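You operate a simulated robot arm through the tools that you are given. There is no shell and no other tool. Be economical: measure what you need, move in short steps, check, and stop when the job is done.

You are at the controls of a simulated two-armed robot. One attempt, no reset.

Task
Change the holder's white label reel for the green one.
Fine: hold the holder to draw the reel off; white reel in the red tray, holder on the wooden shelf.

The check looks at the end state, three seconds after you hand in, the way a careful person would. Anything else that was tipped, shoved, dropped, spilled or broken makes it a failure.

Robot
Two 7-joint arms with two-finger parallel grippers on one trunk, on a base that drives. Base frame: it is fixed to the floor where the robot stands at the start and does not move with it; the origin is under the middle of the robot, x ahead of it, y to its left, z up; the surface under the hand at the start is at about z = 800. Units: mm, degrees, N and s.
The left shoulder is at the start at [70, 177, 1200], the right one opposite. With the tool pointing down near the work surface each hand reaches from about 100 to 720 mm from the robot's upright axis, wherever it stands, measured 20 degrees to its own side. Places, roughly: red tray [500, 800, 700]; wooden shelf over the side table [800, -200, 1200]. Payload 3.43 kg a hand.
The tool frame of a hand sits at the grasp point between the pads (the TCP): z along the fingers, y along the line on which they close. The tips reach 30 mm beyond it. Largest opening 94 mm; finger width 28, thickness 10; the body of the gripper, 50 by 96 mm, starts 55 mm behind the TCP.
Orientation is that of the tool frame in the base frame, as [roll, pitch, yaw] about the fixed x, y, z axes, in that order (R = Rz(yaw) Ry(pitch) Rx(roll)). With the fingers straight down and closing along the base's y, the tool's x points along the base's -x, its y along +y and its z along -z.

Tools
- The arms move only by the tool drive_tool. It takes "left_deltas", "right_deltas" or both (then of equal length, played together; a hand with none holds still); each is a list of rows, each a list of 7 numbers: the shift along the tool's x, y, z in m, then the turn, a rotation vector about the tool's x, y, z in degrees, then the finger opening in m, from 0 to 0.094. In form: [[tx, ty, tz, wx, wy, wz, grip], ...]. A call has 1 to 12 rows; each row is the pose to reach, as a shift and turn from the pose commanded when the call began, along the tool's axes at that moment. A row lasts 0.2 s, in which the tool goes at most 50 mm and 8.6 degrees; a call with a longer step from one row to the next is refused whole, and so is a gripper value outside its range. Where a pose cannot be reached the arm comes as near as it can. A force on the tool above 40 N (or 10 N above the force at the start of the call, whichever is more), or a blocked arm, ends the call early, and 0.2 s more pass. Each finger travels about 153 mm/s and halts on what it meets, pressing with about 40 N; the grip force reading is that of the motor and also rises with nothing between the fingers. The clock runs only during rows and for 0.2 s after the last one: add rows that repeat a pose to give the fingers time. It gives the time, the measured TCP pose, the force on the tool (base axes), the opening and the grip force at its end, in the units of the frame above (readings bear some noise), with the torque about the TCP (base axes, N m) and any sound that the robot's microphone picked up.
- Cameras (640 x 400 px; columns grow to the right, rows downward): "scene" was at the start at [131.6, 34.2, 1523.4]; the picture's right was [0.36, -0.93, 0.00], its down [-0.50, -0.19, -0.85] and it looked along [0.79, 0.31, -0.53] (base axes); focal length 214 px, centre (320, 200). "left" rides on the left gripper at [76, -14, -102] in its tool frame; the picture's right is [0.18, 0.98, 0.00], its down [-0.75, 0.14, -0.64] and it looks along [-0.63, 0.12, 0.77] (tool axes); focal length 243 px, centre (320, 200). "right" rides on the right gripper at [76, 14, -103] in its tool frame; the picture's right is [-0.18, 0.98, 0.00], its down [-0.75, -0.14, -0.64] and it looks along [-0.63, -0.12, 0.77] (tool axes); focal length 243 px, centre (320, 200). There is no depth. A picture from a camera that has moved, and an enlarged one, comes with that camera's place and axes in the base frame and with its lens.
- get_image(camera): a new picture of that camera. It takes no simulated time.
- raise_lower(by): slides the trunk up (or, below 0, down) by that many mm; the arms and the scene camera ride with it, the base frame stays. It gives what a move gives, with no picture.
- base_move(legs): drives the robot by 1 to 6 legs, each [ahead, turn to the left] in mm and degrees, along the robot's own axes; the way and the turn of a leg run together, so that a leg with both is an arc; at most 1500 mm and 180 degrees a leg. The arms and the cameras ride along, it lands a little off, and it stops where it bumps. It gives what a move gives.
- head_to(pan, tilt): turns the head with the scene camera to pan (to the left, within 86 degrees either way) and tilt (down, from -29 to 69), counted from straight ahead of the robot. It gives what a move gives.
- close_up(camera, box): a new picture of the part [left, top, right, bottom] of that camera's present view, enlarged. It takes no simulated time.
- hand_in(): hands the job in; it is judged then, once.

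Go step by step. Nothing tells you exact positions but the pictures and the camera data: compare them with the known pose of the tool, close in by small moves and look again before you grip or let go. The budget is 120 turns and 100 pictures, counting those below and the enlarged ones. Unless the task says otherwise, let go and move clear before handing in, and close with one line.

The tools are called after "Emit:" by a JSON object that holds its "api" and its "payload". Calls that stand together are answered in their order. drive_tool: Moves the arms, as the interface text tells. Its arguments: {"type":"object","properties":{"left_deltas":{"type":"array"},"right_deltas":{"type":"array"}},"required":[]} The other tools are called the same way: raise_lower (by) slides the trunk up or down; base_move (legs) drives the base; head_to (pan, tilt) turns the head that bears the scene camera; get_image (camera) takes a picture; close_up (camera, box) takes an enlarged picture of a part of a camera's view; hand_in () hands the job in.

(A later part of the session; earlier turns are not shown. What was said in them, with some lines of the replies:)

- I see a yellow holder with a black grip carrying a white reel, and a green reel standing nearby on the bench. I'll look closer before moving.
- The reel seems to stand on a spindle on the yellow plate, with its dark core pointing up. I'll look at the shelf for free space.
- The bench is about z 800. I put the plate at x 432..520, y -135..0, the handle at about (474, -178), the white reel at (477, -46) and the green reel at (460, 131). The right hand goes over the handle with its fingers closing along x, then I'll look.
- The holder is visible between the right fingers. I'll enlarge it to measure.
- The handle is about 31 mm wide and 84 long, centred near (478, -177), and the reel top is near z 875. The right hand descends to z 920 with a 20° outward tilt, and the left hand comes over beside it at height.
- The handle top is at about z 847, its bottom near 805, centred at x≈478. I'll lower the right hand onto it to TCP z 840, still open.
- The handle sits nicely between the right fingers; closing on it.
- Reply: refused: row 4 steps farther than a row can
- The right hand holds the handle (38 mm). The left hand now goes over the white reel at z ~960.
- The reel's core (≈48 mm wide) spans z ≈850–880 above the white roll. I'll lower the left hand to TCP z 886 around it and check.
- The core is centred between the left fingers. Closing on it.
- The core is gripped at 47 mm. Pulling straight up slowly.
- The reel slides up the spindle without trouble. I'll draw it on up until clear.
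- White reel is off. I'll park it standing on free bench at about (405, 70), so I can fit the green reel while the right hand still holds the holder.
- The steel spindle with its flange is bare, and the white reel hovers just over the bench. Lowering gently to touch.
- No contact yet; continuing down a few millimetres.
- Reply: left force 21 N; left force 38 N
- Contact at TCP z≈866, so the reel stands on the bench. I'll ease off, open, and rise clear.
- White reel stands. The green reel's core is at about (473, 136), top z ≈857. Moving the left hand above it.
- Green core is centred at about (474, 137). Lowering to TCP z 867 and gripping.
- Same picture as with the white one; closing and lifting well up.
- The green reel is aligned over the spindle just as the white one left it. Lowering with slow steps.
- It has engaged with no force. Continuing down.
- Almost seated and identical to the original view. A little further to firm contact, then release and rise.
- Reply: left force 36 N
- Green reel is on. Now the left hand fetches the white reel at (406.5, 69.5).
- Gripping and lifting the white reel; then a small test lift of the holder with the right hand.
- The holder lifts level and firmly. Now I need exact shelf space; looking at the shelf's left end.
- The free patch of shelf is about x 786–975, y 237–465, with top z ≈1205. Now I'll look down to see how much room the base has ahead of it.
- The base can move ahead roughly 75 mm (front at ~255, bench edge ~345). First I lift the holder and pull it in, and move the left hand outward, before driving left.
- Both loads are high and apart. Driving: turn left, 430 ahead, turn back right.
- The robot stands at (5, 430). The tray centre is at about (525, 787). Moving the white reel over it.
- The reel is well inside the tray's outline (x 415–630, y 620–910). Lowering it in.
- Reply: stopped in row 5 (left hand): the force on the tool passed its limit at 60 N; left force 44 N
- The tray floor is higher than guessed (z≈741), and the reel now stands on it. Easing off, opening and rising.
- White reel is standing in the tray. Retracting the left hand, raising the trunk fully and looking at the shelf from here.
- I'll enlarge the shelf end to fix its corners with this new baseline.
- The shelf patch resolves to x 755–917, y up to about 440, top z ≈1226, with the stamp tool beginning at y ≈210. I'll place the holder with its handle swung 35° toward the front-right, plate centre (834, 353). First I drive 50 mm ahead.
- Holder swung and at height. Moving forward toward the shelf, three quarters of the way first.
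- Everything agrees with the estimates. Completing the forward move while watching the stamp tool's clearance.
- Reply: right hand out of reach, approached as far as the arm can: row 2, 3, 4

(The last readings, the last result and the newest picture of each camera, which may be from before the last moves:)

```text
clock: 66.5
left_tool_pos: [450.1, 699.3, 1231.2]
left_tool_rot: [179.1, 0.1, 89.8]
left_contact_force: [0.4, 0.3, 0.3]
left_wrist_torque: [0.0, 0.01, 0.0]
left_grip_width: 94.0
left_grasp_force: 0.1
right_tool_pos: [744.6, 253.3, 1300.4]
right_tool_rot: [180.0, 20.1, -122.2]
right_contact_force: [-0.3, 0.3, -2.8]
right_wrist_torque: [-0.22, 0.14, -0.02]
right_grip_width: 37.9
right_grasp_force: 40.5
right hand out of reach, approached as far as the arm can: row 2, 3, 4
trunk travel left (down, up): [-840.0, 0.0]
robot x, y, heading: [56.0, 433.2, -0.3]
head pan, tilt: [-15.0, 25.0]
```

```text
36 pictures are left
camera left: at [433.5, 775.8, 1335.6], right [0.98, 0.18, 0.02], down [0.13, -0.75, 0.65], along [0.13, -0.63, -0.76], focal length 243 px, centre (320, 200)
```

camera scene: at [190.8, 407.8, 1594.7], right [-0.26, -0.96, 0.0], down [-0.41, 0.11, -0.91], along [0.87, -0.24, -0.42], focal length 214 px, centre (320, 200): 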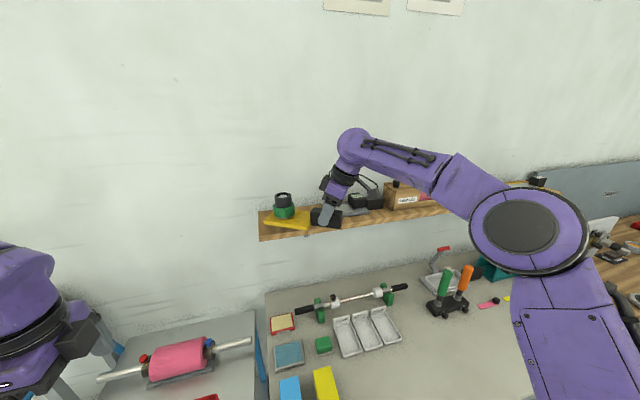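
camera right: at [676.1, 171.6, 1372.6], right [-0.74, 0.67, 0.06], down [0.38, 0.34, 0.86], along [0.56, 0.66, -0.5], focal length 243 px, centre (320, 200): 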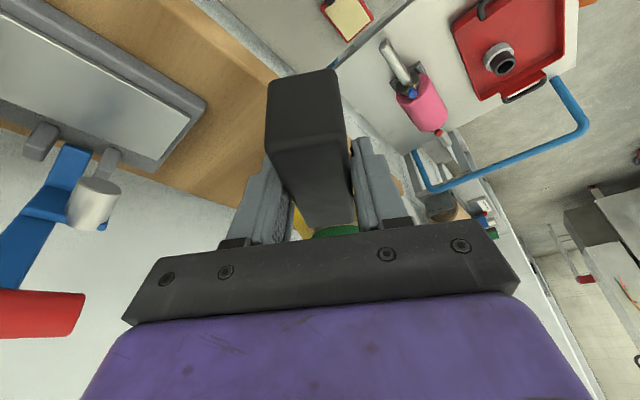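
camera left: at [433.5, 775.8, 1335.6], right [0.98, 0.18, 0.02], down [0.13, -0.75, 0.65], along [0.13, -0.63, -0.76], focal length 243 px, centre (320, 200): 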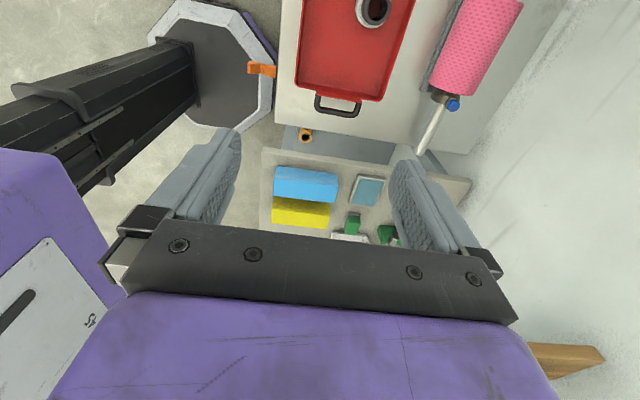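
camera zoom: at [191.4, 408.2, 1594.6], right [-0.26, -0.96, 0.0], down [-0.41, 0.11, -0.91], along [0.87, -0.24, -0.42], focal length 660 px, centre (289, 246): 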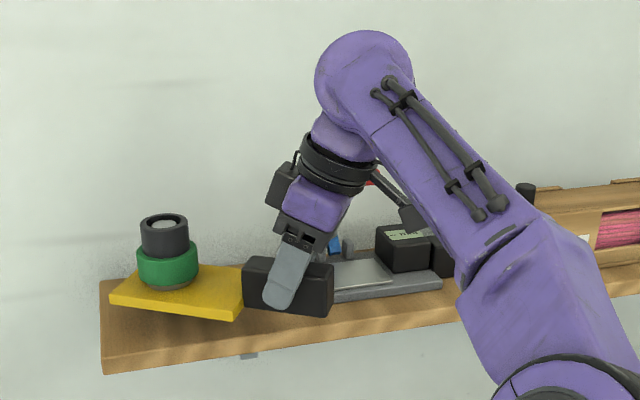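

The arm is at its limit 25 mm short. The base top is low (z≈167) with about 40 mm in front of it, so I ease it 25 mm ahead.

Emit:
{"api": "base_move", "payload": {"legs": [[25, 0]]}}

Emit:
{"api": "get_image", "payload": {"camera": "right"}}

Emit:
{"api": "close_up", "payload": {"camera": "scene", "box": [220, 120, 420, 250]}}

```text
clock: 67.4
left_tool_pos: [467.5, 699.4, 1234.3]
left_tool_rot: [178.7, 0.0, 89.8]
left_contact_force: [-0.4, 0.1, 0.5]
left_wrist_torque: [-0.03, -0.05, 0.02]
left_grip_width: 94.0
left_grasp_force: 0.1
right_tool_pos: [764.0, 254.0, 1306.5]
right_tool_rot: [-179.6, 20.4, -122.2]
right_contact_force: [-0.3, -0.5, -1.9]
right_wrist_torque: [-0.22, 0.11, 0.02]
right_grip_width: 38.0
right_grasp_force: 40.1
trunk travel left (down, up): [-840.0, 0.0]
robot x, y, heading: [79.4, 431.0, -0.2]
head pan, tilt: [-15.0, 25.0]
```

```text
35 pictures are left
camera right: at [694.2, 171.7, 1376.7], right [-0.74, 0.67, 0.06], down [0.37, 0.34, 0.86], along [0.56, 0.66, -0.5], focal length 243 px, centre (320, 200)
```

right: 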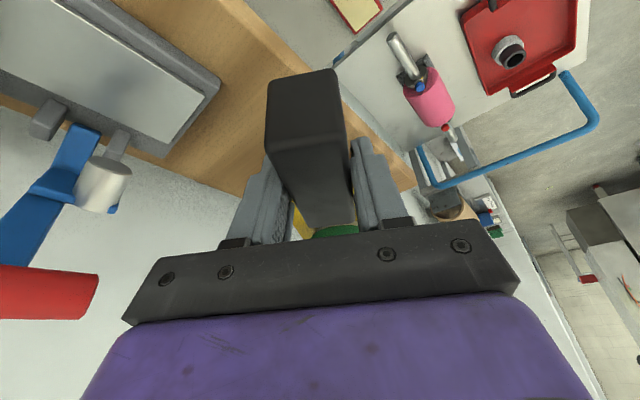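

```text
3.08 times, centred on (320, 185) of scene
camera zoom: at [208.3, 408.4, 1595.4], right [-0.26, -0.96, 0.0], down [-0.4, 0.11, -0.91], along [0.88, -0.24, -0.42], focal length 660 px, centre (320, 246)
```

zoom: 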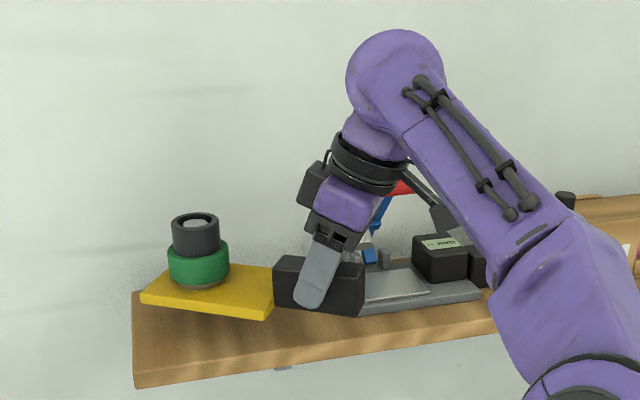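

Holder hovers over the free patch with about 8 mm at the left end and clear of the stamp. Lowering most of the way.

Emit:
{"api": "drive_tool", "payload": {"right_deltas": [[0.0, 0, 0.0, 0, 0, 0, 0.0], [0.004, 0, 0.011, 0, 0, 0, 0.0], [0.008, 0, 0.0215, 0, 0, 0, 0.0], [0.0085, 0, 0.0235, 0, 0, 0, 0.0]]}}

Emit:
{"api": "close_up", "payload": {"camera": "scene", "box": [220, 120, 420, 250]}}

Emit:
{"api": "get_image", "payload": {"camera": "right"}}

```text
clock: 68.4
left_tool_pos: [476.3, 699.7, 1231.3]
left_tool_rot: [179.1, 0.1, 89.8]
left_contact_force: [-0.4, -0.1, -0.3]
left_wrist_torque: [-0.01, -0.03, 0.0]
left_grip_width: 93.9
left_grasp_force: 0.1
right_tool_pos: [775.3, 253.5, 1280.0]
right_tool_rot: [179.9, 20.1, -122.2]
right_contact_force: [0.3, -0.2, -3.0]
right_wrist_torque: [-0.24, 0.12, 0.01]
right_grip_width: 37.8
right_grasp_force: 39.9
right hand out of reach, approached as far as the arm can: row 3, 4
trunk travel left (down, up): [-840.0, 0.0]
robot x, y, heading: [80.4, 427.4, -0.3]
head pan, tilt: [-15.0, 25.0]
```

```text
3.08 times, centred on (320, 185) of scene
camera zoom: at [217.2, 408.0, 1594.5], right [-0.26, -0.96, 0.0], down [-0.41, 0.11, -0.91], along [0.87, -0.24, -0.42], focal length 660 px, centre (320, 246)
```

zoom: 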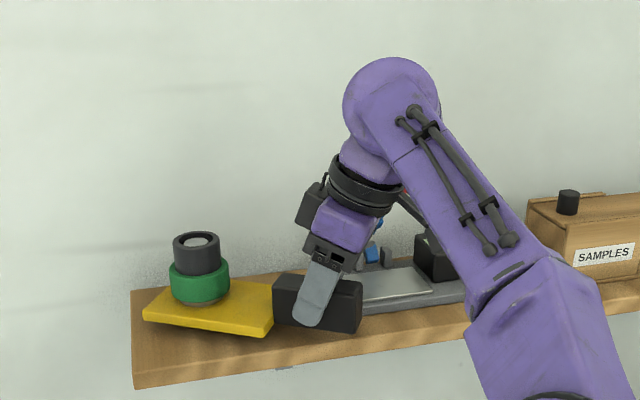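

```text
32 pictures are left
camera right: at [707.7, 171.5, 1350.1], right [-0.74, 0.67, 0.06], down [0.38, 0.34, 0.86], along [0.56, 0.66, -0.5], focal length 243 px, centre (320, 200)
```

right: 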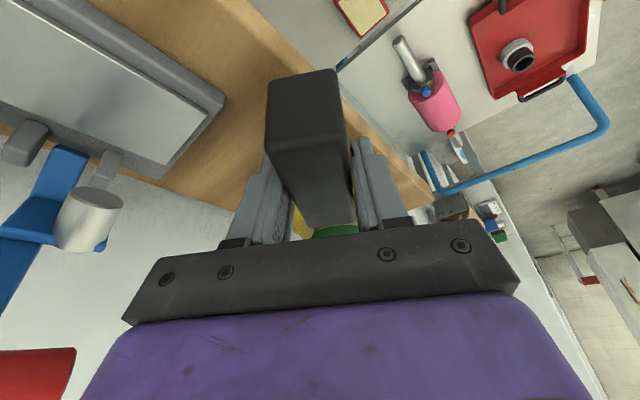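

A touch close to the wall (x 775); backing 7 mm and lowering further in small steps.

Emit:
{"api": "drive_tool", "payload": {"right_deltas": [[0.002, 0.003, 0.0, 0, 0, 0, 0.0], [0.004, 0.006, 0.002, 0, 0, 0, 0.0], [0.006, 0.006, 0.006, 0, 0, 0, 0.0]]}}

```text
clock: 69.2
left_tool_pos: [474.9, 700.1, 1232.2]
left_tool_rot: [179.0, 0.1, 89.8]
left_contact_force: [0.4, -0.2, 0.9]
left_wrist_torque: [0.03, 0.04, -0.02]
left_grip_width: 94.0
left_grasp_force: 0.0
right_tool_pos: [777.6, 254.0, 1274.6]
right_tool_rot: [180.0, 20.0, -122.2]
right_contact_force: [0.5, 0.2, -2.3]
right_wrist_torque: [-0.22, 0.15, 0.02]
right_grip_width: 38.0
right_grasp_force: 40.2
right hand out of reach, approached as far as the arm can: row 1, 2, 3
trunk travel left (down, up): [-840.0, 0.0]
robot x, y, heading: [80.0, 432.0, -0.1]
head pan, tilt: [-15.0, 25.0]
```

The commanded pose still lies beyond reach, so I pull it back in x.

Emit:
{"api": "drive_tool", "payload": {"right_deltas": [[0.0055, 0.0093, -0.002, 0, 0, 0, 0.0], [0.011, 0.0186, -0.004, 0, 0, 0, 0.0], [0.011, 0.0186, -0.004, 0, 0, 0, 0.0]]}}

```text
clock: 70.0
left_tool_pos: [474.9, 700.0, 1231.5]
left_tool_rot: [178.9, 0.1, 89.8]
left_contact_force: [-0.1, -1.1, 0.8]
left_wrist_torque: [-0.01, 0.0, 0.0]
left_grip_width: 94.1
left_grasp_force: 0.1
right_tool_pos: [776.0, 254.5, 1280.0]
right_tool_rot: [-180.0, 20.1, -122.3]
right_contact_force: [-0.5, 0.3, -2.6]
right_wrist_torque: [-0.21, 0.11, 0.02]
right_grip_width: 37.7
right_grasp_force: 40.0
right hand out of reach, approached as far as the arm can: row 1, 2, 3
trunk travel left (down, up): [-840.0, 0.0]
robot x, y, heading: [80.6, 428.8, -0.5]
head pan, tilt: [-15.0, 25.0]
```

Emit:
{"api": "drive_tool", "payload": {"right_deltas": [[0.0055, 0.0063, 0.003, 0, 0, 0, 0.0], [0.0109, 0.0127, 0.0067, 0, 0, 0, 0.0], [0.0109, 0.0127, 0.0067, 0, 0, 0, 0.0]]}}

```text
clock: 70.8
left_tool_pos: [473.8, 699.1, 1231.4]
left_tool_rot: [179.0, 0.0, 89.8]
left_contact_force: [0.7, -0.1, -0.6]
left_wrist_torque: [0.02, -0.01, 0.0]
left_grip_width: 93.9
left_grasp_force: 0.2
right_tool_pos: [776.3, 254.7, 1277.1]
right_tool_rot: [-180.0, 20.1, -122.2]
right_contact_force: [-0.1, 0.5, -2.5]
right_wrist_torque: [-0.19, 0.12, -0.01]
right_grip_width: 38.0
right_grasp_force: 40.0
right hand out of reach, approached as far as the arm can: row 1, 2, 3
trunk travel left (down, up): [-840.0, 0.0]
robot x, y, heading: [74.8, 427.2, -0.3]
head pan, tilt: [-15.0, 25.0]
```

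Emit:
{"api": "drive_tool", "payload": {"right_deltas": [[0.005, 0.0085, -0.0018, 0, 0, 0, 0.0], [0.01, 0.0169, -0.0037, 0, 0, 0, 0.0], [0.01, 0.0169, -0.0037, 0, 0, 0, 0.0]]}}

```text
clock: 71.6
left_tool_pos: [474.6, 698.6, 1232.1]
left_tool_rot: [179.1, 0.0, 89.8]
left_contact_force: [-0.3, 0.2, 0.5]
left_wrist_torque: [0.01, -0.01, 0.03]
left_grip_width: 94.1
left_grasp_force: 0.0
right_tool_pos: [776.0, 255.0, 1280.3]
right_tool_rot: [180.0, 20.2, -122.3]
right_contact_force: [0.1, -0.1, -2.4]
right_wrist_torque: [-0.21, 0.16, 0.02]
right_grip_width: 38.2
right_grasp_force: 39.2
right hand out of reach, approached as far as the arm can: row 1, 2, 3
trunk travel left (down, up): [-840.0, 0.0]
robot x, y, heading: [78.6, 434.6, -0.4]
head pan, tilt: [-15.0, 25.0]
```

The reading barely follows; I'll try a larger pull-back to get well inside reach.

Emit:
{"api": "drive_tool", "payload": {"right_deltas": [[0.01, 0.0169, -0.0037, 0, 0, 0, 0.0], [0.02, 0.0338, -0.0074, 0, 0, 0, 0.0], [0.02, 0.0338, -0.0074, 0, 0, 0, 0.0], [0.02, 0.0338, -0.0074, 0, 0, 0, 0.0]]}}

```text
clock: 72.6
left_tool_pos: [474.5, 701.3, 1230.4]
left_tool_rot: [179.0, 0.1, 89.7]
left_contact_force: [-0.6, -0.6, -0.5]
left_wrist_torque: [0.03, 0.0, -0.01]
left_grip_width: 93.9
left_grasp_force: 0.1
right_tool_pos: [771.4, 254.1, 1292.4]
right_tool_rot: [180.0, 20.1, -122.2]
right_contact_force: [-0.1, 1.8, -2.9]
right_wrist_torque: [-0.19, 0.17, -0.01]
right_grip_width: 37.9
right_grasp_force: 40.4
right hand out of reach, approached as far as the arm can: row 1, 2, 3, 4
trunk travel left (down, up): [-840.0, 0.0]
robot x, y, heading: [78.4, 431.4, -0.3]
head pan, tilt: [-15.0, 25.0]
```

Probably the straight elbow holds the solver at the limit. I'll pull back further and up to unlock it.

Emit:
{"api": "drive_tool", "payload": {"right_deltas": [[0.0, 0.0, -0.02, 0, 0, 0, 0.0], [0.01, 0.017, -0.025, 0, 0, 0, 0.0], [0.02, 0.034, -0.03, 0, 0, 0, 0.0], [0.02, 0.034, -0.03, 0, 0, 0, 0.0]]}}

Emit:
{"api": "get_image", "payload": {"camera": "scene"}}

```text
clock: 73.6
left_tool_pos: [474.1, 699.7, 1231.4]
left_tool_rot: [179.0, 0.0, 89.9]
left_contact_force: [-0.7, -0.6, 0.4]
left_wrist_torque: [-0.01, 0.0, -0.01]
left_grip_width: 93.8
left_grasp_force: 0.1
right_tool_pos: [759.0, 249.0, 1323.1]
right_tool_rot: [179.9, 20.1, -122.1]
right_contact_force: [0.1, -0.1, -3.0]
right_wrist_torque: [-0.21, 0.15, 0.0]
right_grip_width: 38.0
right_grasp_force: 39.8
right hand out of reach, approached as far as the arm can: row 2, 3, 4
trunk travel left (down, up): [-840.0, 0.0]
robot x, y, heading: [78.6, 430.6, -0.3]
head pan, tilt: [-15.0, 25.0]
```

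```text
31 pictures are left
camera scene: at [216.2, 407.8, 1594.6], right [-0.26, -0.96, 0.0], down [-0.41, 0.11, -0.91], along [0.87, -0.24, -0.42], focal length 214 px, centre (320, 200)
```

scene: 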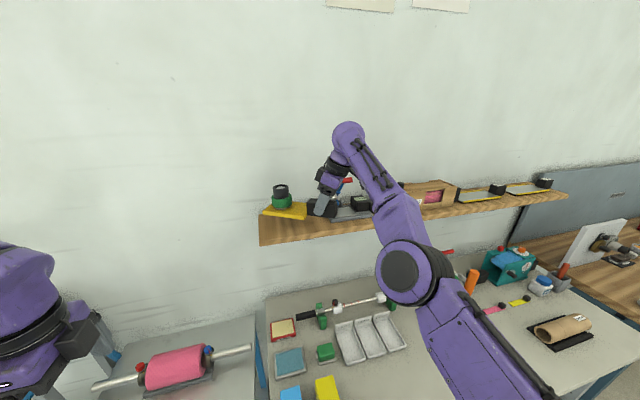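

Emit:
{"api": "drive_tool", "payload": {"right_deltas": [[0.015, 0.0254, -0.0055, 0, 0, 0, 0.0], [0.03, 0.0507, -0.011, 0, 0, 0, 0.0], [0.045, 0.076, -0.0165, 0, 0, 0, 0.0], [0.045, 0.076, -0.0165, 0, 0, 0, 0.0]]}}

```text
clock: 74.6
left_tool_pos: [474.6, 700.5, 1232.5]
left_tool_rot: [179.0, 0.1, 89.7]
left_contact_force: [-0.6, 0.1, 0.4]
left_wrist_torque: [0.0, -0.01, 0.01]
left_grip_width: 94.0
left_grasp_force: 0.0
right_tool_pos: [747.5, 250.9, 1352.0]
right_tool_rot: [-180.0, 20.1, -122.2]
right_contact_force: [0.4, -0.5, -2.9]
right_wrist_torque: [-0.25, 0.11, 0.02]
right_grip_width: 37.9
right_grasp_force: 39.6
right hand out of reach, approached as far as the arm can: row 1, 2, 3, 4
trunk travel left (down, up): [-840.0, 0.0]
robot x, y, heading: [75.0, 428.7, -0.3]
head pan, tilt: [-15.0, 25.0]
```

The wrist flex seems to be at its limit with the hand this steep. I'll fetch the holder back, set it on the bench, and regrip with the hand leaning about 45°, which eases the wrist and the reach. Retreating up and back first.

Emit:
{"api": "drive_tool", "payload": {"right_deltas": [[0.0, 0.0, -0.03, 0, 0, 0, 0.0], [0.0, 0.005, -0.06, 0, 0, 0, 0.0], [0.01, 0.03, -0.075, 0, 0, 0, 0.0], [0.03, 0.06, -0.08, 0, 0, 0, 0.0], [0.05, 0.09, -0.085, 0, 0, 0, 0.0], [0.07, 0.12, -0.09, 0, 0, 0, 0.0], [0.09, 0.15, -0.095, 0, 0, 0, 0.0], [0.11, 0.18, -0.1, 0, 0, 0, 0.0], [0.13, 0.21, -0.1, 0, 0, 0, 0.0], [0.13, 0.21, -0.1, 0, 0, 0, 0.0]]}}

Emit:
{"api": "get_image", "payload": {"camera": "scene"}}

```text
clock: 76.8
left_tool_pos: [475.0, 699.8, 1231.9]
left_tool_rot: [179.1, 0.1, 89.8]
left_contact_force: [0.6, -0.1, 1.1]
left_wrist_torque: [0.02, 0.04, 0.0]
left_grip_width: 94.0
left_grasp_force: 0.1
right_tool_pos: [660.1, 243.6, 1487.5]
right_tool_rot: [-179.8, 20.0, -122.2]
right_contact_force: [0.5, 0.1, -3.1]
right_wrist_torque: [-0.23, 0.12, 0.0]
right_grip_width: 37.7
right_grasp_force: 40.3
right hand out of reach, approached as far as the arm can: row 1, 2, 3, 4, 5, 6, 7, 8, 9, 10
trunk travel left (down, up): [-840.0, 0.0]
robot x, y, heading: [79.0, 432.9, 0.0]
head pan, tilt: [-15.0, 25.0]
```

```text
30 pictures are left
camera scene: at [216.6, 408.7, 1594.6], right [-0.26, -0.96, 0.0], down [-0.41, 0.11, -0.91], along [0.87, -0.24, -0.42], focal length 214 px, centre (320, 200)
```

scene: 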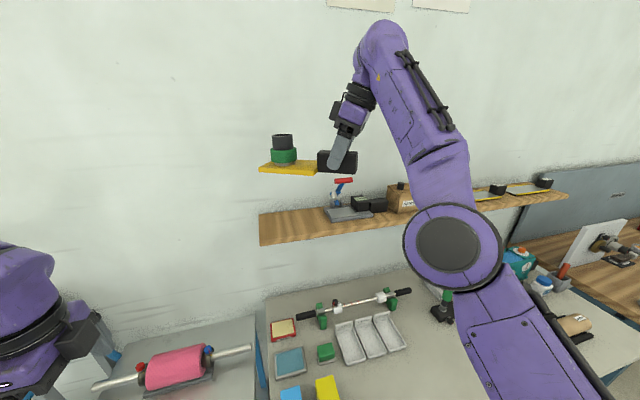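

The arm is fully straightened and rides its reach sphere; moving down and inward should let the elbow bend again.

Emit:
{"api": "drive_tool", "payload": {"right_deltas": [[0.015, 0.02, 0.005, 0, 0, 0, 0.0], [0.03, 0.04, 0.02, 0, 0, 0, 0.0], [0.045, 0.06, 0.035, 0, 0, 0, 0.0], [0.06, 0.08, 0.05, 0, 0, 0, 0.0], [0.075, 0.1, 0.065, 0, 0, 0, 0.0], [0.09, 0.12, 0.08, 0, 0, 0, 0.0], [0.09, 0.12, 0.08, 0, 0, 0, 0.0]]}}

Emit:
{"api": "get_image", "payload": {"camera": "scene"}}

```text
clock: 78.4
left_tool_pos: [473.4, 700.1, 1231.7]
left_tool_rot: [179.0, 0.1, 89.8]
left_contact_force: [-0.5, 0.2, -0.1]
left_wrist_torque: [-0.03, 0.02, -0.02]
left_grip_width: 94.1
left_grasp_force: 0.1
right_tool_pos: [655.5, 243.4, 1490.5]
right_tool_rot: [180.0, 20.1, -122.2]
right_contact_force: [-0.2, 0.4, -2.7]
right_wrist_torque: [-0.24, 0.14, -0.02]
right_grip_width: 37.9
right_grasp_force: 40.1
right hand out of reach, approached as far as the arm can: row 1, 2, 3, 4, 5, 6, 7
trunk travel left (down, up): [-840.0, 0.0]
robot x, y, heading: [84.9, 432.9, -0.2]
head pan, tilt: [-15.0, 25.0]
```

```text
29 pictures are left
camera scene: at [216.3, 408.3, 1594.6], right [-0.26, -0.96, 0.0], down [-0.41, 0.11, -0.91], along [0.87, -0.24, -0.42], focal length 214 px, centre (320, 200)
```

scene: 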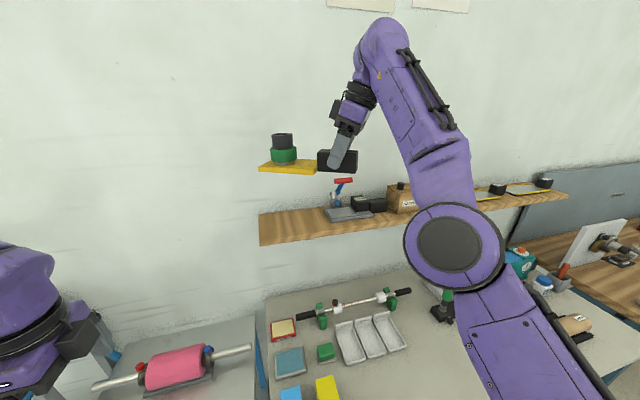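

Emit:
{"api": "drive_tool", "payload": {"right_deltas": [[0.0082, 0, 0.0226, 0, 0, 0, 0.0], [0.0164, 0, 0.045, 0, 0, 0, 0.0], [0.0246, 0, 0.0677, 0, 0, 0, 0.0], [0.0328, 0, 0.09, 0, 0, 0, 0.0], [0.041, 0, 0.1128, 0, 0, 0, 0.0], [0.041, 0, 0.1128, 0, 0, 0, 0.0]]}}

```text
clock: 79.8
left_tool_pos: [474.3, 700.3, 1232.6]
left_tool_rot: [178.9, 0.1, 89.8]
left_contact_force: [-0.4, -0.2, -0.2]
left_wrist_torque: [0.03, 0.02, -0.02]
left_grip_width: 94.2
left_grasp_force: 0.0
right_tool_pos: [714.4, 243.0, 1410.9]
right_tool_rot: [-179.9, 20.1, -122.1]
right_contact_force: [-0.5, 0.6, -2.1]
right_wrist_torque: [-0.23, 0.15, 0.01]
right_grip_width: 38.0
right_grasp_force: 40.0
right hand out of reach, approached as far as the arm can: row 1, 2, 3, 4, 5, 6
trunk travel left (down, up): [-840.0, 0.0]
robot x, y, heading: [78.1, 428.7, -0.4]
head pan, tilt: [-15.0, 25.0]
```

Up and down moves stay on the sphere; the elbow's plane is sideways, so I try moving left and inward.

Emit:
{"api": "drive_tool", "payload": {"right_deltas": [[-0.012, 0.012, 0.005, 0, 0, 0, 0.0], [-0.02, 0.035, 0.008, 0, 0, 0, 0.0], [-0.027, 0.06, 0.01, 0, 0, 0, 0.0], [-0.0334, 0.0934, 0.012, 0, 0, 0, 0.0], [-0.0334, 0.0934, 0.012, 0, 0, 0, 0.0]]}}

```text
clock: 81.0
left_tool_pos: [474.7, 699.5, 1232.5]
left_tool_rot: [179.0, 0.1, 89.8]
left_contact_force: [0.8, 0.2, -0.3]
left_wrist_torque: [-0.01, 0.02, 0.0]
left_grip_width: 94.4
left_grasp_force: 0.0
right_tool_pos: [689.4, 328.8, 1436.1]
right_tool_rot: [-180.0, 20.1, -122.2]
right_contact_force: [-0.4, -0.4, -2.9]
right_wrist_torque: [-0.23, 0.15, -0.04]
right_grip_width: 37.9
right_grasp_force: 39.6
right hand out of reach, approached as far as the arm can: row 2, 3, 4, 5
trunk travel left (down, up): [-840.0, 0.0]
robot x, y, heading: [80.3, 428.5, -0.1]
head pan, tilt: [-15.0, 25.0]
```

Emit:
{"api": "drive_tool", "payload": {"right_deltas": [[0.025, -0.008, -0.009, 0, 0, 0, 0.0], [0.05, -0.008, -0.018, 0, 0, 0, 0.0], [0.075, -0.01, -0.027, 0, 0, 0, 0.0], [0.1, -0.012, -0.036, 0, 0, 0, 0.0], [0.1254, -0.0134, -0.0457, 0, 0, 0, 0.0], [0.1254, -0.0134, -0.0457, 0, 0, 0, 0.0]]}}

Emit:
{"api": "get_image", "payload": {"camera": "scene"}}

```text
clock: 82.4
left_tool_pos: [474.8, 699.3, 1230.6]
left_tool_rot: [179.0, 0.1, 89.8]
left_contact_force: [0.2, 0.9, 0.4]
left_wrist_torque: [-0.01, 0.0, -0.03]
left_grip_width: 94.2
left_grasp_force: 0.1
right_tool_pos: [675.4, 221.7, 1468.2]
right_tool_rot: [-179.9, 20.0, -122.2]
right_contact_force: [-0.3, -0.6, -3.3]
right_wrist_torque: [-0.24, 0.15, 0.04]
right_grip_width: 37.7
right_grasp_force: 40.2
right hand out of reach, approached as far as the arm can: row 1, 2, 3, 4, 5, 6
trunk travel left (down, up): [-840.0, 0.0]
robot x, y, heading: [78.4, 430.6, -0.3]
head pan, tilt: [-15.0, 25.0]
```

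```text
28 pictures are left
camera scene: at [216.6, 408.9, 1594.6], right [-0.26, -0.96, 0.0], down [-0.41, 0.11, -0.91], along [0.87, -0.24, -0.42], focal length 214 px, centre (320, 200)
```

scene: 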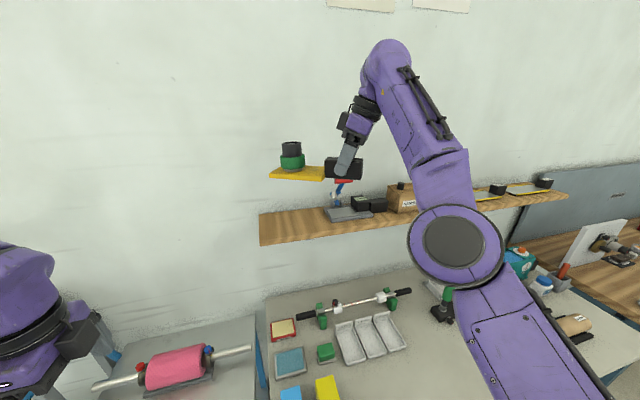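

I think the elbow is trapped slightly past straight. I'll push slightly outward, sweep left and up (the flexing side), then pull in, all in one call.

Emit:
{"api": "drive_tool", "payload": {"right_deltas": [[-0.0152, -0.0169, -0.0104, 0, 0, 0, 0.0], [-0.0372, -0.0173, -0.0184, 0, 0, 0, 0.0], [-0.0632, 0.0003, -0.0355, 0, 0, 0, 0.0], [-0.0873, 0.0178, -0.048, 0, 0, 0, 0.0], [-0.109, 0.0396, -0.0615, 0, 0, 0, 0.0], [-0.1086, 0.0619, -0.0669, 0, 0, 0, 0.0], [-0.0959, 0.0899, -0.0663, 0, 0, 0, 0.0], [-0.0747, 0.1194, -0.0633, 0, 0, 0, 0.0], [-0.0522, 0.149, -0.0555, 0, 0, 0, 0.0]]}}

```text
clock: 84.4
left_tool_pos: [466.7, 698.8, 1235.7]
left_tool_rot: [178.6, 0.1, 89.8]
left_contact_force: [-2.0, -0.5, 1.2]
left_wrist_torque: [-0.01, -0.16, 0.01]
left_grip_width: 93.8
left_grasp_force: 0.0
right_tool_pos: [556.4, 324.9, 1540.9]
right_tool_rot: [-179.3, 20.4, -121.9]
right_contact_force: [-0.1, 3.8, -12.1]
right_wrist_torque: [-0.46, 0.22, 0.1]
right_grip_width: 38.0
right_grasp_force: 40.7
right hand out of reach, approached as far as the arm can: row 1, 2, 3, 4, 5, 6, 7, 8
trunk travel left (down, up): [-840.0, 0.0]
robot x, y, heading: [79.1, 430.2, 0.1]
head pan, tilt: [-15.0, 25.0]
```

It broke free: row 9 was reached. Checking the holder in the grip.

Emit:
{"api": "get_image", "payload": {"camera": "scene"}}

Emit:
{"api": "get_image", "payload": {"camera": "right"}}

```text
27 pictures are left
camera scene: at [205.7, 407.7, 1595.3], right [-0.26, -0.97, 0.0], down [-0.4, 0.11, -0.91], along [0.88, -0.24, -0.42], focal length 214 px, centre (320, 200)
```

scene: 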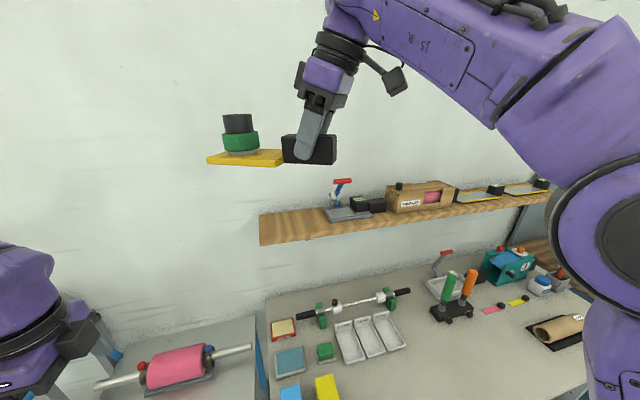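

```text
26 pictures are left
camera right: at [487.4, 243.4, 1610.9], right [-0.74, 0.67, 0.05], down [0.37, 0.34, 0.87], along [0.56, 0.66, -0.5], focal length 243 px, centre (320, 200)
```

right: 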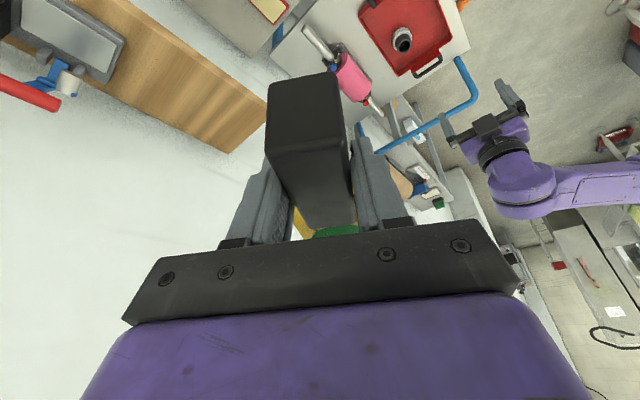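

The grip is intact and the elbow bent outward again. The target itself lies about 10 mm inside reach, so I'll approach low and short of the limit: first to (740, 254, 1292).

Emit:
{"api": "drive_tool", "payload": {"right_deltas": [[0.0152, -0.0171, 0.0313, 0, 0, 0, 0.0], [0.0305, -0.0341, 0.0627, 0, 0, 0, 0.0], [0.0457, -0.0512, 0.094, 0, 0, 0, 0.0], [0.0609, -0.0683, 0.1253, 0, 0, 0, 0.0], [0.0762, -0.0853, 0.1567, 0, 0, 0, 0.0], [0.0914, -0.1024, 0.188, 0, 0, 0, 0.0], [0.0821, -0.1235, 0.2015, 0, 0, 0, 0.0], [0.0728, -0.1446, 0.215, 0, 0, 0, 0.0], [0.0635, -0.1658, 0.2285, 0, 0, 0, 0.0], [0.0542, -0.1869, 0.242, 0, 0, 0, 0.0], [0.0542, -0.1869, 0.242, 0, 0, 0, 0.0]]}}

Emit:
{"api": "get_image", "payload": {"camera": "scene"}}

```text
clock: 86.8
left_tool_pos: [475.1, 699.1, 1231.6]
left_tool_rot: [179.0, 0.1, 89.8]
left_contact_force: [-0.4, -0.4, 0.6]
left_wrist_torque: [-0.03, -0.01, -0.01]
left_grip_width: 93.9
left_grasp_force: 0.0
right_tool_pos: [741.3, 254.0, 1291.3]
right_tool_rot: [180.0, 20.1, -122.3]
right_contact_force: [-0.1, -0.4, -3.0]
right_wrist_torque: [-0.26, 0.13, 0.04]
right_grip_width: 37.7
right_grasp_force: 40.5
trunk travel left (down, up): [-840.0, 0.0]
robot x, y, heading: [78.8, 435.2, -0.5]
head pan, tilt: [-15.0, 25.0]
```

```text
25 pictures are left
camera scene: at [215.6, 408.4, 1594.6], right [-0.26, -0.96, 0.0], down [-0.41, 0.11, -0.91], along [0.87, -0.24, -0.42], focal length 214 px, centre (320, 200)
```

scene: 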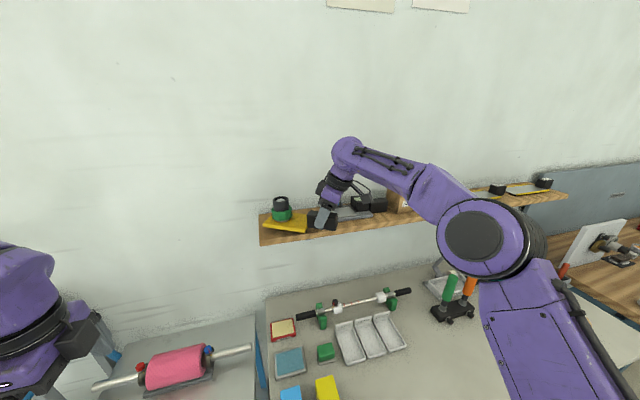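

Reached without straightening. Onward to (765, 255, 1275).

Emit:
{"api": "drive_tool", "payload": {"right_deltas": [[-0.0025, -0.0066, 0.0066, 0, 0, 0, 0.0], [-0.005, -0.0132, 0.0132, 0, 0, 0, 0.0], [-0.0074, -0.0197, 0.0197, 0, 0, 0, 0.0]]}}

Emit:
{"api": "close_up", "payload": {"camera": "scene", "box": [220, 120, 420, 250]}}

Emit:
{"api": "get_image", "payload": {"camera": "right"}}

```text
clock: 87.6
left_tool_pos: [474.3, 699.7, 1231.8]
left_tool_rot: [179.0, 0.1, 89.9]
left_contact_force: [0.3, 0.1, 0.6]
left_wrist_torque: [-0.01, -0.01, -0.02]
left_grip_width: 93.9
left_grasp_force: 0.1
right_tool_pos: [767.1, 255.1, 1274.7]
right_tool_rot: [-179.9, 20.1, -122.2]
right_contact_force: [-1.2, -0.2, -2.4]
right_wrist_torque: [-0.25, 0.14, 0.02]
right_grip_width: 38.0
right_grasp_force: 40.1
trunk travel left (down, up): [-840.0, 0.0]
robot x, y, heading: [79.5, 432.5, -0.2]
head pan, tilt: [-15.0, 25.0]
```

```text
3.08 times, centred on (320, 185) of scene
camera zoom: at [216.7, 408.2, 1594.6], right [-0.26, -0.96, 0.0], down [-0.41, 0.11, -0.91], along [0.87, -0.24, -0.42], focal length 660 px, centre (320, 246)
```

zoom: 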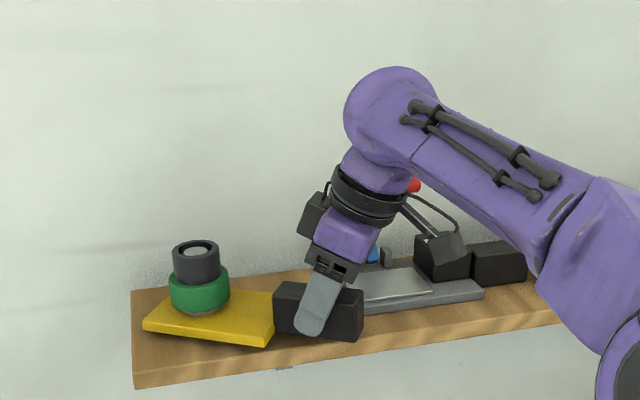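

```text
23 pictures are left
camera right: at [698.1, 172.3, 1344.2], right [-0.74, 0.67, 0.06], down [0.38, 0.34, 0.86], along [0.56, 0.66, -0.5], focal length 243 px, centre (320, 200)
```

right: 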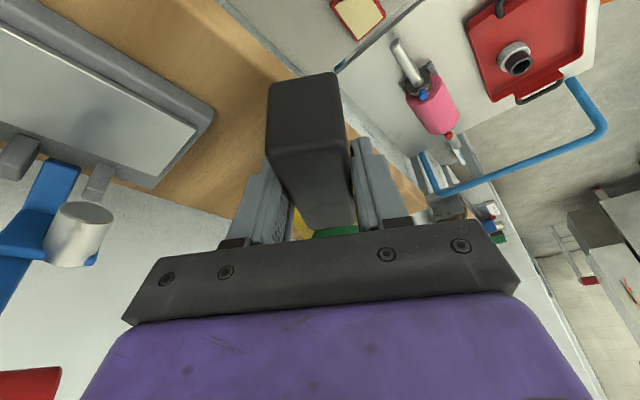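

Position is good: plate fully over the shelf, clear of the stamp. Lowering in small steps to contact.

Emit:
{"api": "drive_tool", "payload": {"right_deltas": [[0.0007, 0, 0.0019, 0, 0, 0, 0.0], [0.0014, 0, 0.0038, 0, 0, 0, 0.0], [0.002, 0, 0.0056, 0, 0, 0, 0.0]]}}

Emit:
{"api": "drive_tool", "payload": {"right_deltas": [[0.0005, 0, 0.0014, 0, 0, 0, 0.0], [0.001, 0, 0.0028, 0, 0, 0, 0.0]]}}

```text
clock: 88.4
left_tool_pos: [474.7, 699.6, 1231.3]
left_tool_rot: [179.0, 0.0, 89.8]
left_contact_force: [-0.2, -0.6, 0.3]
left_wrist_torque: [0.01, -0.02, -0.02]
left_grip_width: 94.0
left_grasp_force: 0.1
right_tool_pos: [765.8, 255.0, 1267.5]
right_tool_rot: [-179.8, 20.1, -122.2]
right_contact_force: [0.9, -0.5, -2.7]
right_wrist_torque: [-0.24, 0.14, 0.0]
right_grip_width: 37.8
right_grasp_force: 39.7
trunk travel left (down, up): [-840.0, 0.0]
robot x, y, heading: [77.8, 430.9, -0.3]
head pan, tilt: [-15.0, 25.0]
```

```text
clock: 89.0
left_tool_pos: [476.0, 701.0, 1231.2]
left_tool_rot: [179.0, 0.1, 89.8]
left_contact_force: [0.1, -0.2, 0.4]
left_wrist_torque: [-0.01, 0.0, 0.0]
left_grip_width: 93.8
left_grasp_force: 0.1
right_tool_pos: [766.6, 254.8, 1266.1]
right_tool_rot: [-179.8, 20.2, -122.2]
right_contact_force: [1.1, 0.4, 1.8]
right_wrist_torque: [0.27, -0.44, -0.11]
right_grip_width: 37.9
right_grasp_force: 40.1
trunk travel left (down, up): [-840.0, 0.0]
robot x, y, heading: [78.0, 429.8, -0.2]
head pan, tilt: [-15.0, 25.0]
```

First contact felt. One or two millimetres more, then look.

Emit:
{"api": "drive_tool", "payload": {"right_deltas": [[0.0004, 0, 0.001, 0, 0, 0, 0.0], [0.0007, 0, 0.002, 0, 0, 0, 0.0]]}}

Emit:
{"api": "close_up", "payload": {"camera": "scene", "box": [240, 160, 380, 250]}}

```text
clock: 89.6
left_tool_pos: [473.1, 699.2, 1231.6]
left_tool_rot: [179.0, 0.1, 89.8]
left_contact_force: [-1.1, 0.2, 0.3]
left_wrist_torque: [0.01, 0.03, -0.01]
left_grip_width: 94.2
left_grasp_force: 0.2
right_tool_pos: [765.1, 254.4, 1264.7]
right_tool_rot: [-179.8, 20.3, -122.2]
right_contact_force: [2.2, 0.9, 5.8]
right_wrist_torque: [1.06, -0.7, -0.18]
right_grip_width: 37.8
right_grasp_force: 39.5
trunk travel left (down, up): [-840.0, 0.0]
robot x, y, heading: [85.1, 433.8, -0.0]
head pan, tilt: [-15.0, 25.0]
```

```text
4.44 times, centred on (310, 205) of scene
camera zoom: at [215.0, 408.4, 1594.8], right [-0.26, -0.96, 0.0], down [-0.41, 0.11, -0.91], along [0.87, -0.24, -0.42], focal length 953 px, centre (364, 178)
```

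zoom: 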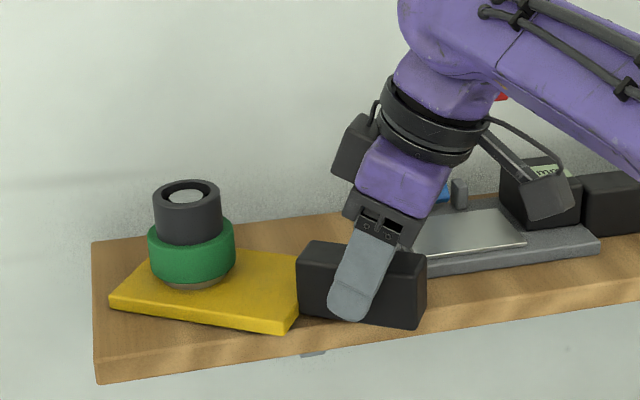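

The plate rests; handle may still be a hair above. Pressing 1.5 mm more, then opening only to 60 mm to stay clear of the stamp.

Emit:
{"api": "drive_tool", "payload": {"right_deltas": [[0.0005, 0, 0.0014, 0, 0, 0, 0.0], [0.0005, 0, 0.0014, 0, 0, 0, 0.0]]}}

Emit:
{"api": "drive_tool", "payload": {"right_deltas": [[0, 0, 0, 0, 0, 0, 0.045], [0, 0, 0, 0, 0, 0, 0.06], [0, 0, 0, 0, 0, 0, 0.06], [0, 0, 0, 0, 0, 0, 0.06]]}}

Emit:
{"api": "get_image", "payload": {"camera": "right"}}

Emit:
{"api": "close_up", "payload": {"camera": "scene", "box": [240, 160, 380, 250]}}

```text
clock: 90.2
left_tool_pos: [472.9, 699.3, 1232.7]
left_tool_rot: [179.1, 0.1, 89.7]
left_contact_force: [-0.3, 0.1, 0.3]
left_wrist_torque: [-0.01, -0.04, 0.01]
left_grip_width: 94.0
left_grasp_force: 0.0
right_tool_pos: [764.2, 254.6, 1263.2]
right_tool_rot: [-180.0, 20.2, -122.3]
right_contact_force: [1.2, -0.3, 5.7]
right_wrist_torque: [1.03, -0.63, -0.22]
right_grip_width: 38.0
right_grasp_force: 39.3
trunk travel left (down, up): [-840.0, 0.0]
robot x, y, heading: [80.0, 429.8, -0.2]
head pan, tilt: [-15.0, 25.0]
```

```text
clock: 91.2
left_tool_pos: [474.0, 700.1, 1231.2]
left_tool_rot: [179.0, 0.2, 89.7]
left_contact_force: [0.2, -0.4, 0.0]
left_wrist_torque: [0.01, 0.01, -0.01]
left_grip_width: 93.9
left_grasp_force: 0.0
right_tool_pos: [766.9, 254.7, 1262.0]
right_tool_rot: [-179.9, 20.1, -122.2]
right_contact_force: [-0.8, -0.4, -0.3]
right_wrist_torque: [0.0, 0.0, -0.02]
right_grip_width: 60.0
right_grasp_force: 0.0
trunk travel left (down, up): [-840.0, 0.0]
robot x, y, heading: [76.0, 430.8, -0.2]
head pan, tilt: [-15.0, 25.0]
```

```text
21 pictures are left
camera right: at [697.3, 172.5, 1332.1], right [-0.74, 0.67, 0.06], down [0.38, 0.34, 0.86], along [0.56, 0.66, -0.5], focal length 243 px, centre (320, 200)
```

right: 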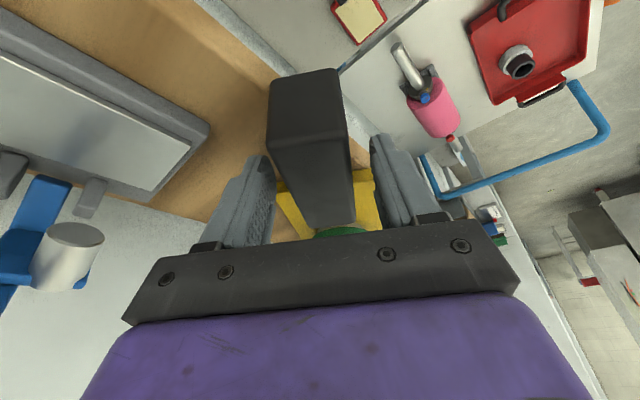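

```text
4.44 times, centred on (310, 205) of scene
camera zoom: at [216.0, 408.4, 1594.6], right [-0.26, -0.96, 0.0], down [-0.41, 0.11, -0.91], along [0.87, -0.24, -0.42], focal length 953 px, centre (364, 178)
```

zoom: 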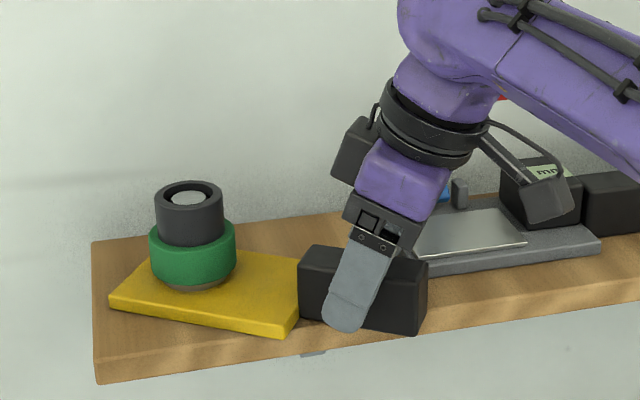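

Released; the holder sits stably with the green reel on it. Withdrawing along the handle's axis and upward so neither handle nor stamp is touched.

Emit:
{"api": "drive_tool", "payload": {"right_deltas": [[0.005, 0, -0.018, 0, 0, 0, 0.06], [0.01, 0, -0.0356, 0, 0, 0, 0.06], [0.0151, 0, -0.0534, 0, 0, 0, 0.06], [0.0227, 0, -0.08, 0, 0, 0, 0.06], [0.0303, 0, -0.1068, 0, 0, 0, 0.06]]}}

Emit:
{"api": "get_image", "payload": {"camera": "right"}}

Emit:
{"api": "get_image", "payload": {"camera": "scene"}}

```text
clock: 92.4
left_tool_pos: [473.4, 699.1, 1231.8]
left_tool_rot: [179.0, 0.1, 89.8]
left_contact_force: [-0.1, 0.7, -0.7]
left_wrist_torque: [-0.01, 0.01, 0.03]
left_grip_width: 93.9
left_grasp_force: 0.0
right_tool_pos: [731.0, 200.1, 1352.2]
right_tool_rot: [-179.9, 20.1, -122.2]
right_contact_force: [-0.2, -0.3, -0.4]
right_wrist_torque: [-0.04, 0.02, 0.02]
right_grip_width: 60.1
right_grasp_force: 0.0
trunk travel left (down, up): [-840.0, 0.0]
robot x, y, heading: [77.0, 429.3, -0.4]
head pan, tilt: [-15.0, 25.0]
```

```text
19 pictures are left
camera right: at [661.2, 117.6, 1423.0], right [-0.74, 0.67, 0.06], down [0.38, 0.34, 0.86], along [0.56, 0.66, -0.5], focal length 243 px, centre (320, 200)
```

right: 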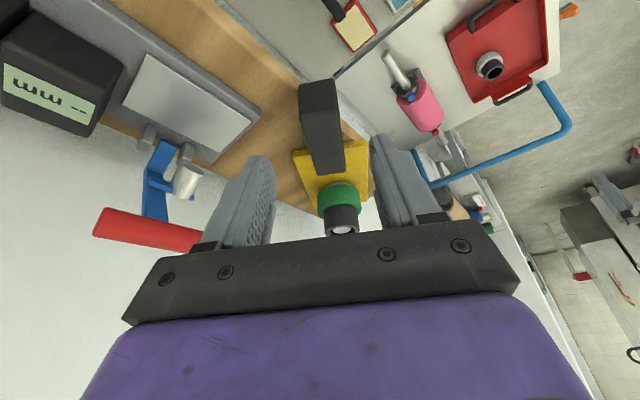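

```text
18 pictures are left
camera scene: at [214.6, 407.7, 1594.7], right [-0.26, -0.96, 0.0], down [-0.41, 0.11, -0.91], along [0.87, -0.24, -0.42], focal length 214 px, centre (320, 200)
```

scene: 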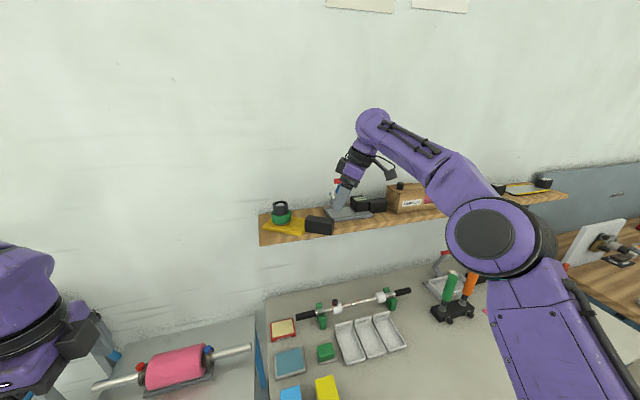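

Clear of the handle. Now straight back away from the shelf, then a final look at everything.

Emit:
{"api": "drive_tool", "payload": {"right_deltas": [[0.018, 0.0317, -0.009, 0, 0, 0, 0.06], [0.036, 0.0634, -0.0185, 0, 0, 0, 0.06], [0.054, 0.0951, -0.0278, 0, 0, 0, 0.06], [0.072, 0.1268, -0.037, 0, 0, 0, 0.06], [0.09, 0.1585, -0.046, 0, 0, 0, 0.06], [0.108, 0.19, -0.055, 0, 0, 0, 0.06]]}}

Emit:
{"api": "close_up", "payload": {"camera": "scene", "box": [240, 160, 400, 260]}}

Emit:
{"api": "head_to", "payload": {"pan": 10, "tilt": 45}}

Emit:
{"api": "get_image", "payload": {"camera": "scene"}}

```text
clock: 93.8
left_tool_pos: [473.2, 698.5, 1231.2]
left_tool_rot: [179.0, 0.0, 89.8]
left_contact_force: [0.2, 1.2, 0.3]
left_wrist_torque: [-0.02, 0.01, 0.0]
left_grip_width: 93.8
left_grasp_force: 0.0
right_tool_pos: [505.6, 199.3, 1365.6]
right_tool_rot: [-179.8, 20.2, -122.2]
right_contact_force: [-0.8, -0.2, 0.2]
right_wrist_torque: [0.01, -0.04, -0.02]
right_grip_width: 60.1
right_grasp_force: 0.0
trunk travel left (down, up): [-840.0, 0.0]
robot x, y, heading: [80.5, 429.9, -0.1]
head pan, tilt: [-15.0, 25.0]
```

```text
4.00 times, centred on (320, 210) of scene
camera zoom: at [214.9, 406.9, 1594.7], right [-0.26, -0.96, 0.0], down [-0.41, 0.11, -0.91], along [0.87, -0.24, -0.42], focal length 858 px, centre (320, 160)
```

zoom: 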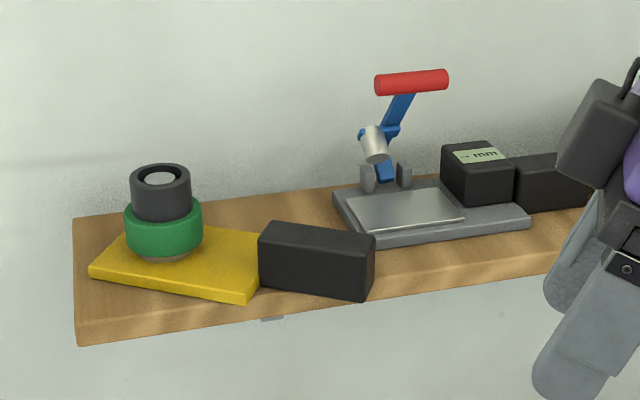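

```text
clock: 94.7
left_tool_pos: [473.6, 699.6, 1231.8]
left_tool_rot: [179.0, 0.2, 89.9]
left_contact_force: [1.4, -0.2, -0.7]
left_wrist_torque: [0.03, -0.01, -0.01]
left_grip_width: 93.9
left_grasp_force: 0.2
right_tool_pos: [507.2, 199.5, 1364.5]
right_tool_rot: [-179.9, 20.1, -122.3]
right_contact_force: [-0.4, -0.1, 0.3]
right_wrist_torque: [0.01, 0.01, 0.0]
right_grip_width: 59.9
right_grasp_force: 0.0
trunk travel left (down, up): [-840.0, 0.0]
robot x, y, heading: [80.3, 432.6, -0.3]
head pan, tilt: [10.0, 45.0]
```

```text
16 pictures are left
camera scene: at [207.2, 446.7, 1564.1], right [0.17, -0.99, 0.0], down [-0.7, -0.12, -0.71], along [0.7, 0.12, -0.71], focal length 214 px, centre (320, 200)
```

scene: 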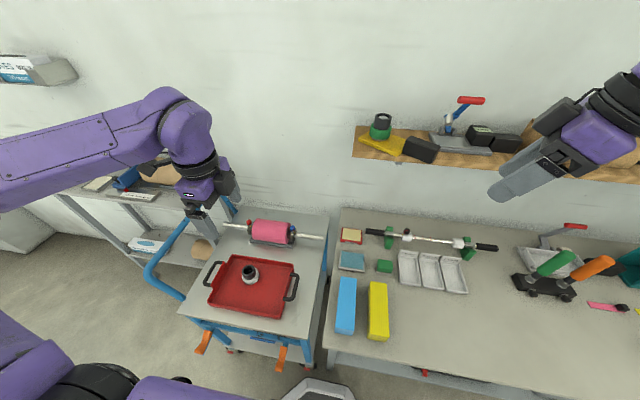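

The end state looks right: the holder with the green reel rests on the shelf, the white reel stands in the red tray, nothing else has shifted, and both hands are clear.

Emit:
{"api": "hand_in", "payload": {}}

```text
The job is handed in.
```

The green reel is seated on the holder, the holder is on the wooden shelf (its handle end sticks out about 10 mm past the front edge), and the white reel stands in the red tray.
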